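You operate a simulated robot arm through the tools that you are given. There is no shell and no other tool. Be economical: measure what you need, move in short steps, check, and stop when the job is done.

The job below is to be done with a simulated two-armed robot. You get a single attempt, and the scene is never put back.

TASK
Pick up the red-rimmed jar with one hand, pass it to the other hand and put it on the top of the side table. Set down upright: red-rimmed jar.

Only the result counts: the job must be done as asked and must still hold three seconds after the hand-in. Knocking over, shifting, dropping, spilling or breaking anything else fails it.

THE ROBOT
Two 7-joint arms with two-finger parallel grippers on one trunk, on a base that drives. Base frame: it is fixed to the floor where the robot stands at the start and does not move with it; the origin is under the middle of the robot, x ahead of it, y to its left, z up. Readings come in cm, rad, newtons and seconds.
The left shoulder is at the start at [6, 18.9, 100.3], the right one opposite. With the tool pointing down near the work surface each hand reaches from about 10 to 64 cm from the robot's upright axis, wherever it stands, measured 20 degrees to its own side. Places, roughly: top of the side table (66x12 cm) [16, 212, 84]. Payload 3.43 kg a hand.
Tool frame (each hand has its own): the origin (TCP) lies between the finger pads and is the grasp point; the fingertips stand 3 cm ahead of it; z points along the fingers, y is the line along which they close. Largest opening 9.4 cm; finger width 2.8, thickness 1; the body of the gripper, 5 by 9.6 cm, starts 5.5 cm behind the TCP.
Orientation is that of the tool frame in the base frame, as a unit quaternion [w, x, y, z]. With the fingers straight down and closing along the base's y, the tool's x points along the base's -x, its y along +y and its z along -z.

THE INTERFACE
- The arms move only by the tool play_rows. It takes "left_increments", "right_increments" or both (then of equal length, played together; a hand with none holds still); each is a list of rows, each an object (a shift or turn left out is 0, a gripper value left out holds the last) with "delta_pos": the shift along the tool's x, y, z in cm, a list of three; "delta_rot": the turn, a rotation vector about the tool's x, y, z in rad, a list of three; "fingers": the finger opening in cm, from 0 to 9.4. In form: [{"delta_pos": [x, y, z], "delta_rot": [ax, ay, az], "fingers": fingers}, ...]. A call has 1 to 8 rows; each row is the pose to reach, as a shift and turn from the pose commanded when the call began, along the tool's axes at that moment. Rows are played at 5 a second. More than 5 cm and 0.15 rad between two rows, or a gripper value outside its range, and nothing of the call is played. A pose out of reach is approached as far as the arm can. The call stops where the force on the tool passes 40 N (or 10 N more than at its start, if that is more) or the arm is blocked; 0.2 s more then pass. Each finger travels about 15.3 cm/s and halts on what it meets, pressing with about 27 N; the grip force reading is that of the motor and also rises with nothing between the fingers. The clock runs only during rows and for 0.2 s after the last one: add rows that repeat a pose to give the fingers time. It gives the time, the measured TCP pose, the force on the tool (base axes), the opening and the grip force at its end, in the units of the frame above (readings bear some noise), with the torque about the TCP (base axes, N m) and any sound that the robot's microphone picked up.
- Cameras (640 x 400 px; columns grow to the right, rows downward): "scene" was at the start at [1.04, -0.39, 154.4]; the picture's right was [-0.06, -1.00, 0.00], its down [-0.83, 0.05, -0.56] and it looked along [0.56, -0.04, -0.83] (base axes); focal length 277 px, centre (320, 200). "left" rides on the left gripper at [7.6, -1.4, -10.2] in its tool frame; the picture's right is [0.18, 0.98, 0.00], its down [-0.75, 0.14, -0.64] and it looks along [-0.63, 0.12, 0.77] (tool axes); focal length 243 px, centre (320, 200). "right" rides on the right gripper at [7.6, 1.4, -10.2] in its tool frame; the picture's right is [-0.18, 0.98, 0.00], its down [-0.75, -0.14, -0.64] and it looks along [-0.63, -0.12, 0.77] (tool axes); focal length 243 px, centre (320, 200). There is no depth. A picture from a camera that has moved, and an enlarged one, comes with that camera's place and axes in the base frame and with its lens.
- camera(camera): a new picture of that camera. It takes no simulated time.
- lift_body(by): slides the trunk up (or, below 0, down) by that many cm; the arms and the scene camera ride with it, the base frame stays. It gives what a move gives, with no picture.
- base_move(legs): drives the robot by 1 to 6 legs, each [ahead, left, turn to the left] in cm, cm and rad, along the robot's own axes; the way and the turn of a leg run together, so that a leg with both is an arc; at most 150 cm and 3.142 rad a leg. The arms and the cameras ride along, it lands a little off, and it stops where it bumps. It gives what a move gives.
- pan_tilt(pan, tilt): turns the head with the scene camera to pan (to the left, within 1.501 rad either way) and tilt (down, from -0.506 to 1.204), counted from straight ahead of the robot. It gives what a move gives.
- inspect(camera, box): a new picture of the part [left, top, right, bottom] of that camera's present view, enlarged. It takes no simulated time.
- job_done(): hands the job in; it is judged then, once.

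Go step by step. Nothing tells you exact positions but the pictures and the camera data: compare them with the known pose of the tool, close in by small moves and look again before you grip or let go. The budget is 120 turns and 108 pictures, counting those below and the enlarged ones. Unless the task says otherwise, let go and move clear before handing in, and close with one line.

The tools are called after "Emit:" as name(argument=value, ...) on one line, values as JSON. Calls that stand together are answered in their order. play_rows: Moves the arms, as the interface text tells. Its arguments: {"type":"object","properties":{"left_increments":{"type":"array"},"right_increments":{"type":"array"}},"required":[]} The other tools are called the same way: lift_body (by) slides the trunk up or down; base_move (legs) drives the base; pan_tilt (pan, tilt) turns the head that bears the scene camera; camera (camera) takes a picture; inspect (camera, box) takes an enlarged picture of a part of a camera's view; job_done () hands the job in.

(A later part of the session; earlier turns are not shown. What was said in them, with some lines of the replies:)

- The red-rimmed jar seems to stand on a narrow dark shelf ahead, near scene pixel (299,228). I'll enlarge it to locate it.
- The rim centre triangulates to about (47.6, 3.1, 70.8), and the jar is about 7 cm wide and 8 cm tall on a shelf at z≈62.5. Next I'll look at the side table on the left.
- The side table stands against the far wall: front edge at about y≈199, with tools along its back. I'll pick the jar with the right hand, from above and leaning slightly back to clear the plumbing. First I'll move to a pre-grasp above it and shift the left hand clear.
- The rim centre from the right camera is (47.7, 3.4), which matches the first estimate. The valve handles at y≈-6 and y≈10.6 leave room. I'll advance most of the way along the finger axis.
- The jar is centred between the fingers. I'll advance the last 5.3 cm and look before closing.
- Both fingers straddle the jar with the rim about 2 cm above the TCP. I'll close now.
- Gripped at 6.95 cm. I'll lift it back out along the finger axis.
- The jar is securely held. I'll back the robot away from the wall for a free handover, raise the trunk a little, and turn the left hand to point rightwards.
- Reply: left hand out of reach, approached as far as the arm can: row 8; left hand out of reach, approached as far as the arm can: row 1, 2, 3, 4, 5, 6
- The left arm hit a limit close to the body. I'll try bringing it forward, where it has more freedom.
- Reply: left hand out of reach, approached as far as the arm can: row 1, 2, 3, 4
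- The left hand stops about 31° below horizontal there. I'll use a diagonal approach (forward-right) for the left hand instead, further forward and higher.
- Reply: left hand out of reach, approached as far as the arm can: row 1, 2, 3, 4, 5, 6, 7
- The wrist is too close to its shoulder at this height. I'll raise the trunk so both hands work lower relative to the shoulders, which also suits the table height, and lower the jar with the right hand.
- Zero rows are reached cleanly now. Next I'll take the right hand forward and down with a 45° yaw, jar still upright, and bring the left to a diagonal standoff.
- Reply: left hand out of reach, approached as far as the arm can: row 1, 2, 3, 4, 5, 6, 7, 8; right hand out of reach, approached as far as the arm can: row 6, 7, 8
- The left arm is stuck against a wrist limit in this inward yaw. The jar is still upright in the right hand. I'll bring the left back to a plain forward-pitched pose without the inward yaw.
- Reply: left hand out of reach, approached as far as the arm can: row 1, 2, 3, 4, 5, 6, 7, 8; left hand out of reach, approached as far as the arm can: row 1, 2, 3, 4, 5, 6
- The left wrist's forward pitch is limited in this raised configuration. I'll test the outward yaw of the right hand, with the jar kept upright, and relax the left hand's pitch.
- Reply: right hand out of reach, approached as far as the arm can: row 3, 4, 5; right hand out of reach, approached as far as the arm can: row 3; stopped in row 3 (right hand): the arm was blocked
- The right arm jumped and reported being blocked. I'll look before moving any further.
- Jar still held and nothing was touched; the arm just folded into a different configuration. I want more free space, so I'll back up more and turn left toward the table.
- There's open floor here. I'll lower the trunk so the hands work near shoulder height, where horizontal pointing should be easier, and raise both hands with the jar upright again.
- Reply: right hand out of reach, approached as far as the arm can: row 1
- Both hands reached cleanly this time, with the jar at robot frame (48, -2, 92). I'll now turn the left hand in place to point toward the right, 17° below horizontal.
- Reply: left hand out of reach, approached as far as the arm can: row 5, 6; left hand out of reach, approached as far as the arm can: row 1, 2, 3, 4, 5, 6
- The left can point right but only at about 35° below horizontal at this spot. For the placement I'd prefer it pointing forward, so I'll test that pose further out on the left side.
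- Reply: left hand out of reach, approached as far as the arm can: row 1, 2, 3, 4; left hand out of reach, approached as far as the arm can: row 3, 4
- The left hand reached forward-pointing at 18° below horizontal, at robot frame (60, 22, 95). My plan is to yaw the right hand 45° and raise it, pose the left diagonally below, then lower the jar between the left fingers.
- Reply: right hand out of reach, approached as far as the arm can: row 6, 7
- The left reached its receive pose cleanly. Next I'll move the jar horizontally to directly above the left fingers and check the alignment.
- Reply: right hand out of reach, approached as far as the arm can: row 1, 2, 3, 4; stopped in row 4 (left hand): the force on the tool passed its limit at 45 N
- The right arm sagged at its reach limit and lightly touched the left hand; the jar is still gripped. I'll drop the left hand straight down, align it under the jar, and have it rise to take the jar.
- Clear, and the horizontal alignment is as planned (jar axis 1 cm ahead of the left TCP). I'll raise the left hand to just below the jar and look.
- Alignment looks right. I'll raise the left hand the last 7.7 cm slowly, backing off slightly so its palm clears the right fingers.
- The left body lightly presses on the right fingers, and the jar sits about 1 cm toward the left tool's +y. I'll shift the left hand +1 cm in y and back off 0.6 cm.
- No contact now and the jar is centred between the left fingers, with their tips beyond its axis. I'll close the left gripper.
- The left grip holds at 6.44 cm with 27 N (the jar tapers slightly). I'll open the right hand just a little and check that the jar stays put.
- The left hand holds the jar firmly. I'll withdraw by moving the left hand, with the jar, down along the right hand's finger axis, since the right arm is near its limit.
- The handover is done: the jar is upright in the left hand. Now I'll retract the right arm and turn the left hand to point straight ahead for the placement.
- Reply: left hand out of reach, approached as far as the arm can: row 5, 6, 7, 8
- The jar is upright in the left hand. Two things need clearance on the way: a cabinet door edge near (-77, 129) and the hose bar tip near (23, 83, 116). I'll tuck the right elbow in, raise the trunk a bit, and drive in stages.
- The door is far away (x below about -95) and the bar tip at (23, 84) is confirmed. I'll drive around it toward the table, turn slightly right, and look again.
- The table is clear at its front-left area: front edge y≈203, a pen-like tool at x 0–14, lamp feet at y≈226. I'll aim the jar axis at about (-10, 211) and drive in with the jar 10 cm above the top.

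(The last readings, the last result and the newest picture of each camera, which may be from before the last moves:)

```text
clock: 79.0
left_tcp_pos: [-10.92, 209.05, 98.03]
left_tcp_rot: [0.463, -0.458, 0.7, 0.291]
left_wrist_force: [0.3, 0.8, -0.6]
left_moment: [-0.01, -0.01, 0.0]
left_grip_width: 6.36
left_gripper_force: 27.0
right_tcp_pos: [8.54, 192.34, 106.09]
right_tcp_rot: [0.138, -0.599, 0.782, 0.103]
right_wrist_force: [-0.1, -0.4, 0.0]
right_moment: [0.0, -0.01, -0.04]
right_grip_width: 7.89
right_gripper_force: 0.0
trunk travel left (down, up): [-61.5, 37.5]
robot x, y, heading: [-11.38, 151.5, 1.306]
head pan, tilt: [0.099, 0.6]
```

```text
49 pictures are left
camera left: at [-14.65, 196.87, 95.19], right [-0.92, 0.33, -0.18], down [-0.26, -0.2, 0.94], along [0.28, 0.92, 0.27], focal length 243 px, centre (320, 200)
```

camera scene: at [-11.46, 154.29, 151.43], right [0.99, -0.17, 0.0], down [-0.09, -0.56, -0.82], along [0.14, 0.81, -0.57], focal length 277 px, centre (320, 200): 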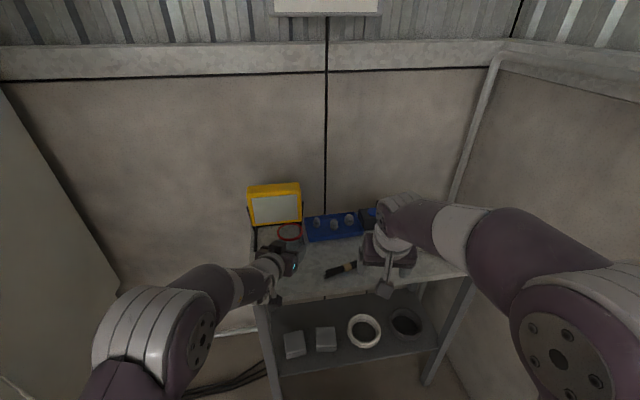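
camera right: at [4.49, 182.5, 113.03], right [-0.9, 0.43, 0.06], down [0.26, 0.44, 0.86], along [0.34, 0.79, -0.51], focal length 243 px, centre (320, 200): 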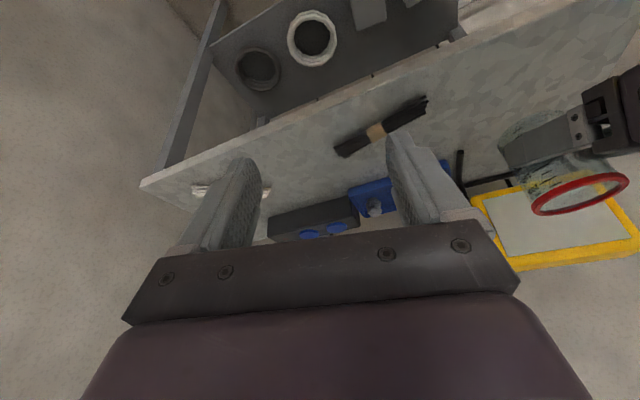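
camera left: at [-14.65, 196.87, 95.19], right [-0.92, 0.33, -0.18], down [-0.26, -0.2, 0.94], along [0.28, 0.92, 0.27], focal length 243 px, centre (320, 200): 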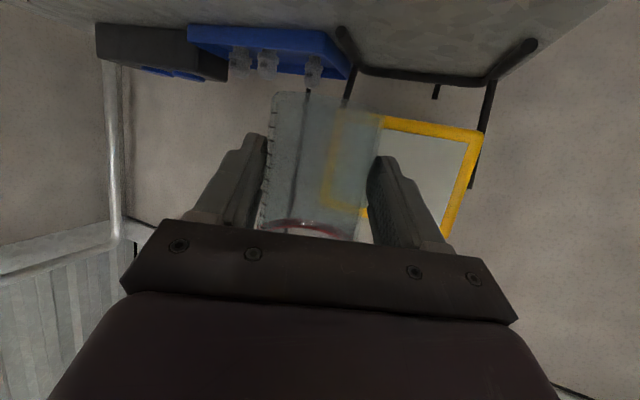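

The jar axis is at about (-10, 210.5), 5 cm in from the front edge (y≈205) and clear of everything. I'll lower the trunk by 7.5 cm and check from the side.

Emit:
lift_body(by=-7.5)

Emit:
camera(camera="left")

Emit:
inspect(camera="right", box=[400, 0, 640, 150])

Emit:
inspect(camera="scene", box=[220, 190, 380, 290])

```text
clock: 80.1
left_tcp_pos: [-10.89, 208.87, 90.57]
left_tcp_rot: [0.464, -0.458, 0.7, 0.292]
left_wrist_force: [0.0, 0.4, -1.1]
left_moment: [-0.02, 0.03, 0.0]
left_grip_width: 6.39
left_gripper_force: 26.9
right_tcp_pos: [8.6, 192.31, 98.56]
right_tcp_rot: [0.138, -0.599, 0.782, 0.104]
right_wrist_force: [0.2, 0.3, -0.5]
right_moment: [0.01, -0.01, -0.02]
right_grip_width: 7.89
right_gripper_force: 0.1
trunk travel left (down, up): [-54.0, 45.0]
robot x, y, heading: [-11.14, 150.97, 1.3]
head pan, tilt: [0.099, 0.6]
```

```text
48 pictures are left
camera left: at [-14.68, 196.81, 87.73], right [-0.92, 0.33, -0.18], down [-0.26, -0.2, 0.94], along [0.28, 0.92, 0.27], focal length 243 px, centre (320, 200)
```

left: 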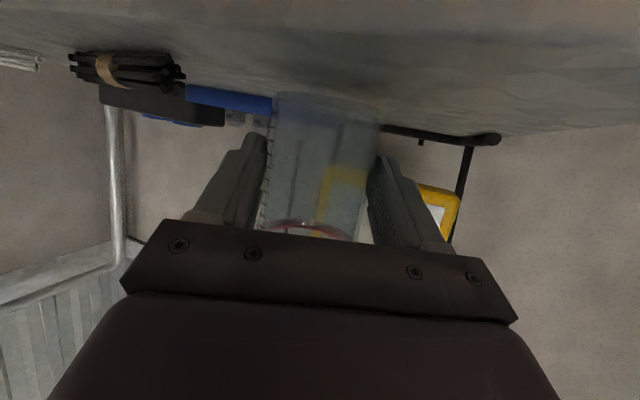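

```text
2.67 times, centred on (520, 75) of right
camera zoom: at [4.46, 182.42, 105.57], right [-0.9, 0.43, 0.06], down [0.26, 0.44, 0.86], along [0.34, 0.79, -0.51], focal length 647 px, centre (-213, 533)
```

zoom: 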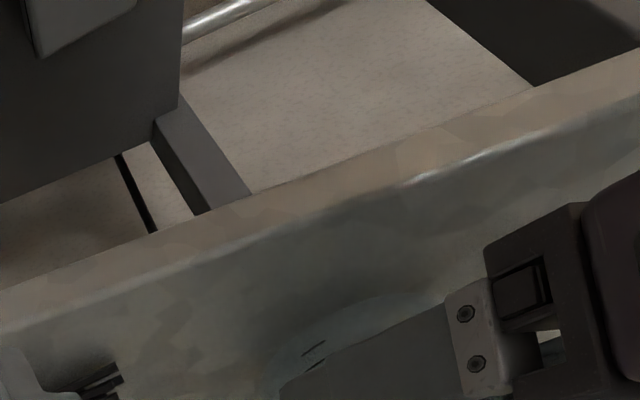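

```text
4.00 times, centred on (300, 240) of scene
camera zoom: at [-11.5, 154.18, 143.93], right [0.99, -0.17, 0.0], down [-0.09, -0.56, -0.83], along [0.14, 0.81, -0.56], focal length 1108 px, centre (400, 40)
```

zoom: 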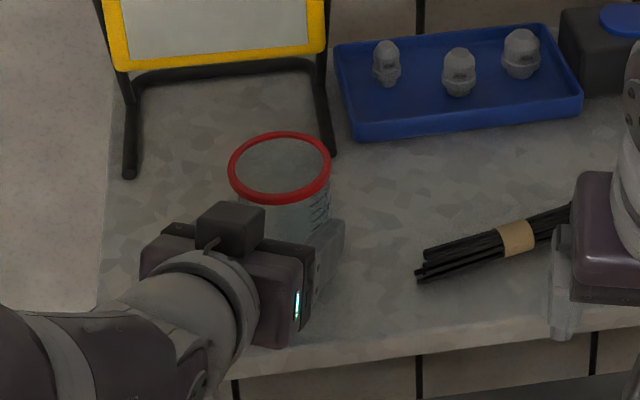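

Everything is clear around the jar, and its bottom should be about 2.5 cm above the top. I'll lower in small steps with the arm while watching the force.

Emit:
play_rows(left_increments=[{"delta_pos": [0.46, 0, 0.2]}, {"delta_pos": [0.92, 0, 0.4]}, {"delta_pos": [1.37, 0, 0.6]}, {"delta_pos": [1.65, 0, 0.72]}, {"delta_pos": [1.65, 0, 0.72]}])

Emit:
camera(camera="left")

```text
clock: 81.3
left_tcp_pos: [-10.98, 209.0, 88.98]
left_tcp_rot: [0.466, -0.457, 0.699, 0.293]
left_wrist_force: [-2.3, 5.5, 15.2]
left_moment: [0.46, 0.37, -0.11]
left_grip_width: 6.31
left_gripper_force: 26.9
right_tcp_pos: [8.45, 192.19, 98.57]
right_tcp_rot: [0.139, -0.598, 0.783, 0.103]
right_wrist_force: [-0.5, -0.1, -0.3]
right_moment: [0.03, 0.01, -0.04]
right_grip_width: 7.89
right_gripper_force: 0.1
trunk travel left (down, up): [-54.0, 45.0]
robot x, y, heading: [-11.26, 151.11, 1.303]
head pan, tilt: [0.099, 0.6]
```

```text
45 pictures are left
camera left: at [-14.75, 196.83, 86.06], right [-0.92, 0.34, -0.18], down [-0.26, -0.2, 0.94], along [0.28, 0.92, 0.27], focal length 243 px, centre (320, 200)
```

left: 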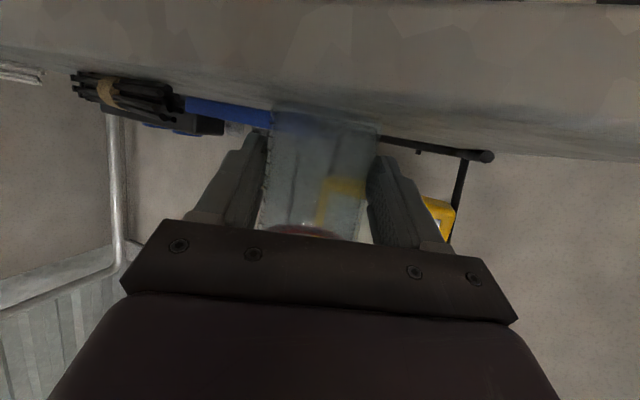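

Contact is at about 15 N upward, consistent with the jar's bottom edge touching the top. I'll check how upright it is before releasing.

Emit:
inspect(camera="scene", box=[250, 200, 350, 270])

Emit:
inspect(camera="left", box=[200, 60, 440, 260])

Emit:
camera(camera="right")

```text
5.71 times, centred on (300, 235) of scene
camera zoom: at [-11.54, 154.07, 143.94], right [0.99, -0.17, 0.0], down [-0.09, -0.56, -0.83], along [0.14, 0.81, -0.56], focal length 1583 px, centre (434, 0)
```

zoom: 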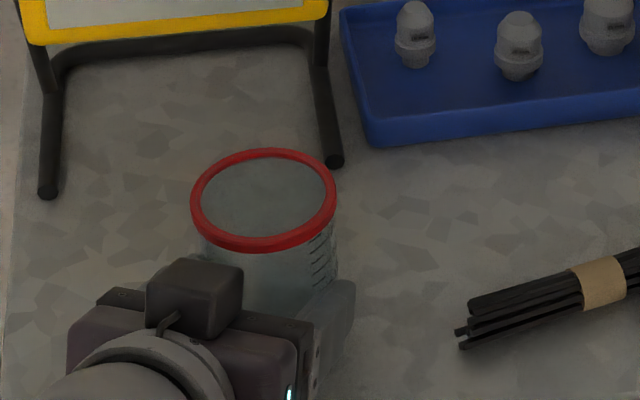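

```text
2.00 times, centred on (320, 160) of left
camera zoom: at [-14.75, 196.83, 86.06], right [-0.92, 0.34, -0.18], down [-0.26, -0.2, 0.94], along [0.28, 0.92, 0.27], focal length 485 px, centre (320, 280)
```

zoom: 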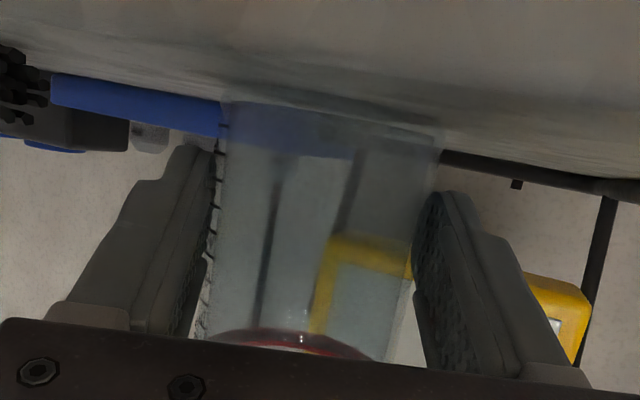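

```text
42 pictures are left
camera right: at [4.43, 182.34, 105.6], right [-0.9, 0.43, 0.06], down [0.26, 0.44, 0.86], along [0.34, 0.79, -0.51], focal length 243 px, centre (320, 200)
```

right: 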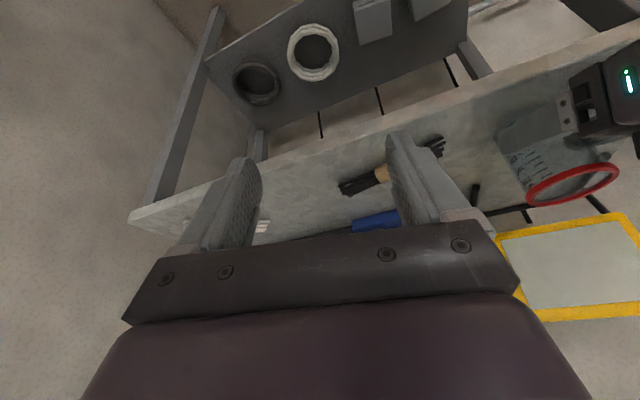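

The jar's base is flush and parallel with the table top. I'll release gradually.

Emit:
play_rows(left_increments=[{"delta_pos": [-0.2, 0, -0.09], "fingers": 6.5}, {"delta_pos": [-0.2, 0, -0.09], "fingers": 6.9}, {"delta_pos": [-0.2, 0, -0.09], "fingers": 7.5}, {"delta_pos": [-0.2, 0, -0.09], "fingers": 9.0}, {"delta_pos": [-0.2, 0, -0.09], "fingers": 9.3}])

Emit:
camera(camera="left")

Emit:
inspect(camera="scene", box=[250, 200, 350, 270])

```text
clock: 82.5
left_tcp_pos: [-10.94, 208.92, 88.99]
left_tcp_rot: [0.464, -0.458, 0.7, 0.291]
left_wrist_force: [-0.4, 0.3, 0.3]
left_moment: [0.0, 0.0, -0.01]
left_grip_width: 9.3
left_gripper_force: 0.0
right_tcp_pos: [8.64, 192.3, 98.43]
right_tcp_rot: [0.138, -0.599, 0.782, 0.103]
right_wrist_force: [0.0, 0.5, -0.4]
right_moment: [-0.02, -0.01, 0.03]
right_grip_width: 7.89
right_gripper_force: 0.0
trunk travel left (down, up): [-54.0, 45.0]
robot x, y, heading: [-11.38, 150.93, 1.306]
head pan, tilt: [0.099, 0.6]
```

```text
41 pictures are left
camera left: at [-14.72, 196.82, 86.16], right [-0.92, 0.34, -0.19], down [-0.26, -0.2, 0.94], along [0.28, 0.92, 0.27], focal length 243 px, centre (320, 200)
```

left: 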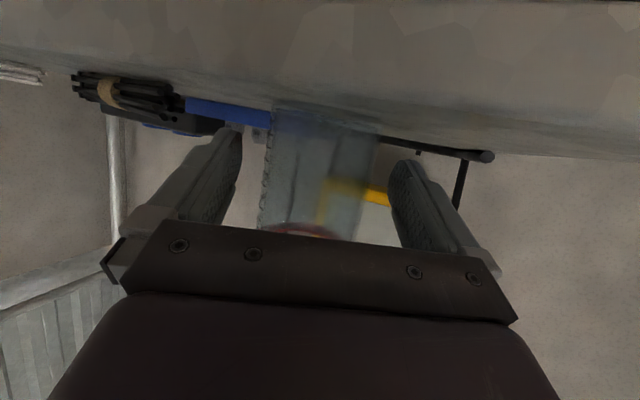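

```text
5.71 times, centred on (300, 235) of scene
camera zoom: at [-11.5, 154.2, 143.93], right [0.99, -0.17, 0.0], down [-0.09, -0.56, -0.83], along [0.14, 0.81, -0.56], focal length 1583 px, centre (434, 0)
```

zoom: 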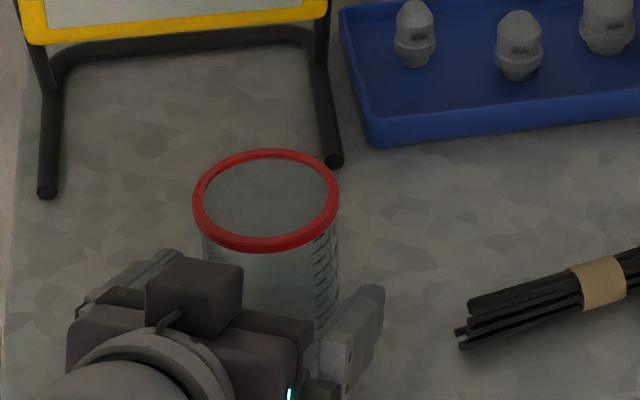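

The jar stands on its own, centred between the open fingers. I'll back the base straight out along the finger direction.

Emit:
base_move(legs=[[-14.8, 2.5, 0]])

Emit:
camera(camera="scene")

Emit:
camera(camera="left")

```text
clock: 83.8
left_tcp_pos: [-17.31, 195.15, 89.05]
left_tcp_rot: [0.465, -0.457, 0.7, 0.292]
left_wrist_force: [0.4, -0.2, 0.1]
left_moment: [0.0, 0.01, 0.01]
left_grip_width: 9.32
left_gripper_force: 0.1
right_tcp_pos: [2.16, 178.54, 98.52]
right_tcp_rot: [0.138, -0.598, 0.783, 0.103]
right_wrist_force: [0.6, -0.4, 0.2]
right_moment: [0.04, -0.01, 0.01]
right_grip_width: 7.9
right_gripper_force: 0.0
trunk travel left (down, up): [-54.0, 45.0]
robot x, y, heading: [-17.57, 137.33, 1.307]
head pan, tilt: [0.099, 0.6]
```

```text
39 pictures are left
camera scene: at [-17.89, 140.4, 143.93], right [0.99, -0.17, 0.0], down [-0.09, -0.56, -0.83], along [0.14, 0.81, -0.56], focal length 277 px, centre (320, 200)
```

scene: 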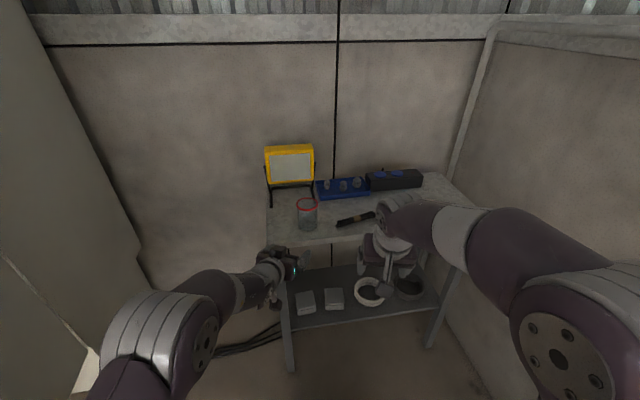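

```text
38 pictures are left
camera left: at [-21.05, 183.1, 86.21], right [-0.92, 0.34, -0.19], down [-0.26, -0.2, 0.94], along [0.28, 0.92, 0.27], focal length 243 px, centre (320, 200)
```

left: 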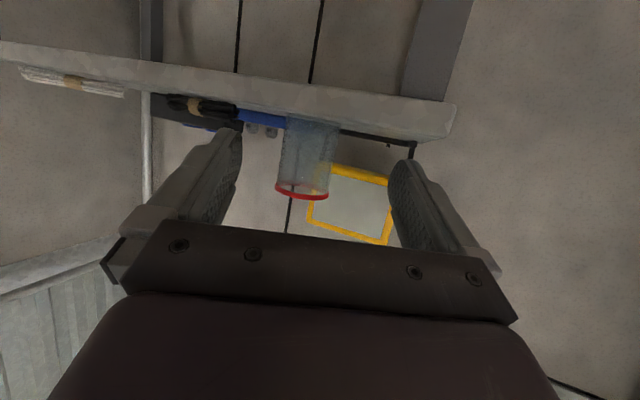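

The jar stands upright on the side table, other items are untouched, and both hands are clear. I'm handing in.

Emit:
job_done()

```text
The job is handed in.
```

I picked up the red-rimmed jar with the right hand, passed it to the left, and set it upright on the front-left part of the side table top. In the last pictures it stands on its own, nothing else on the table has moved, and both hands are clear.
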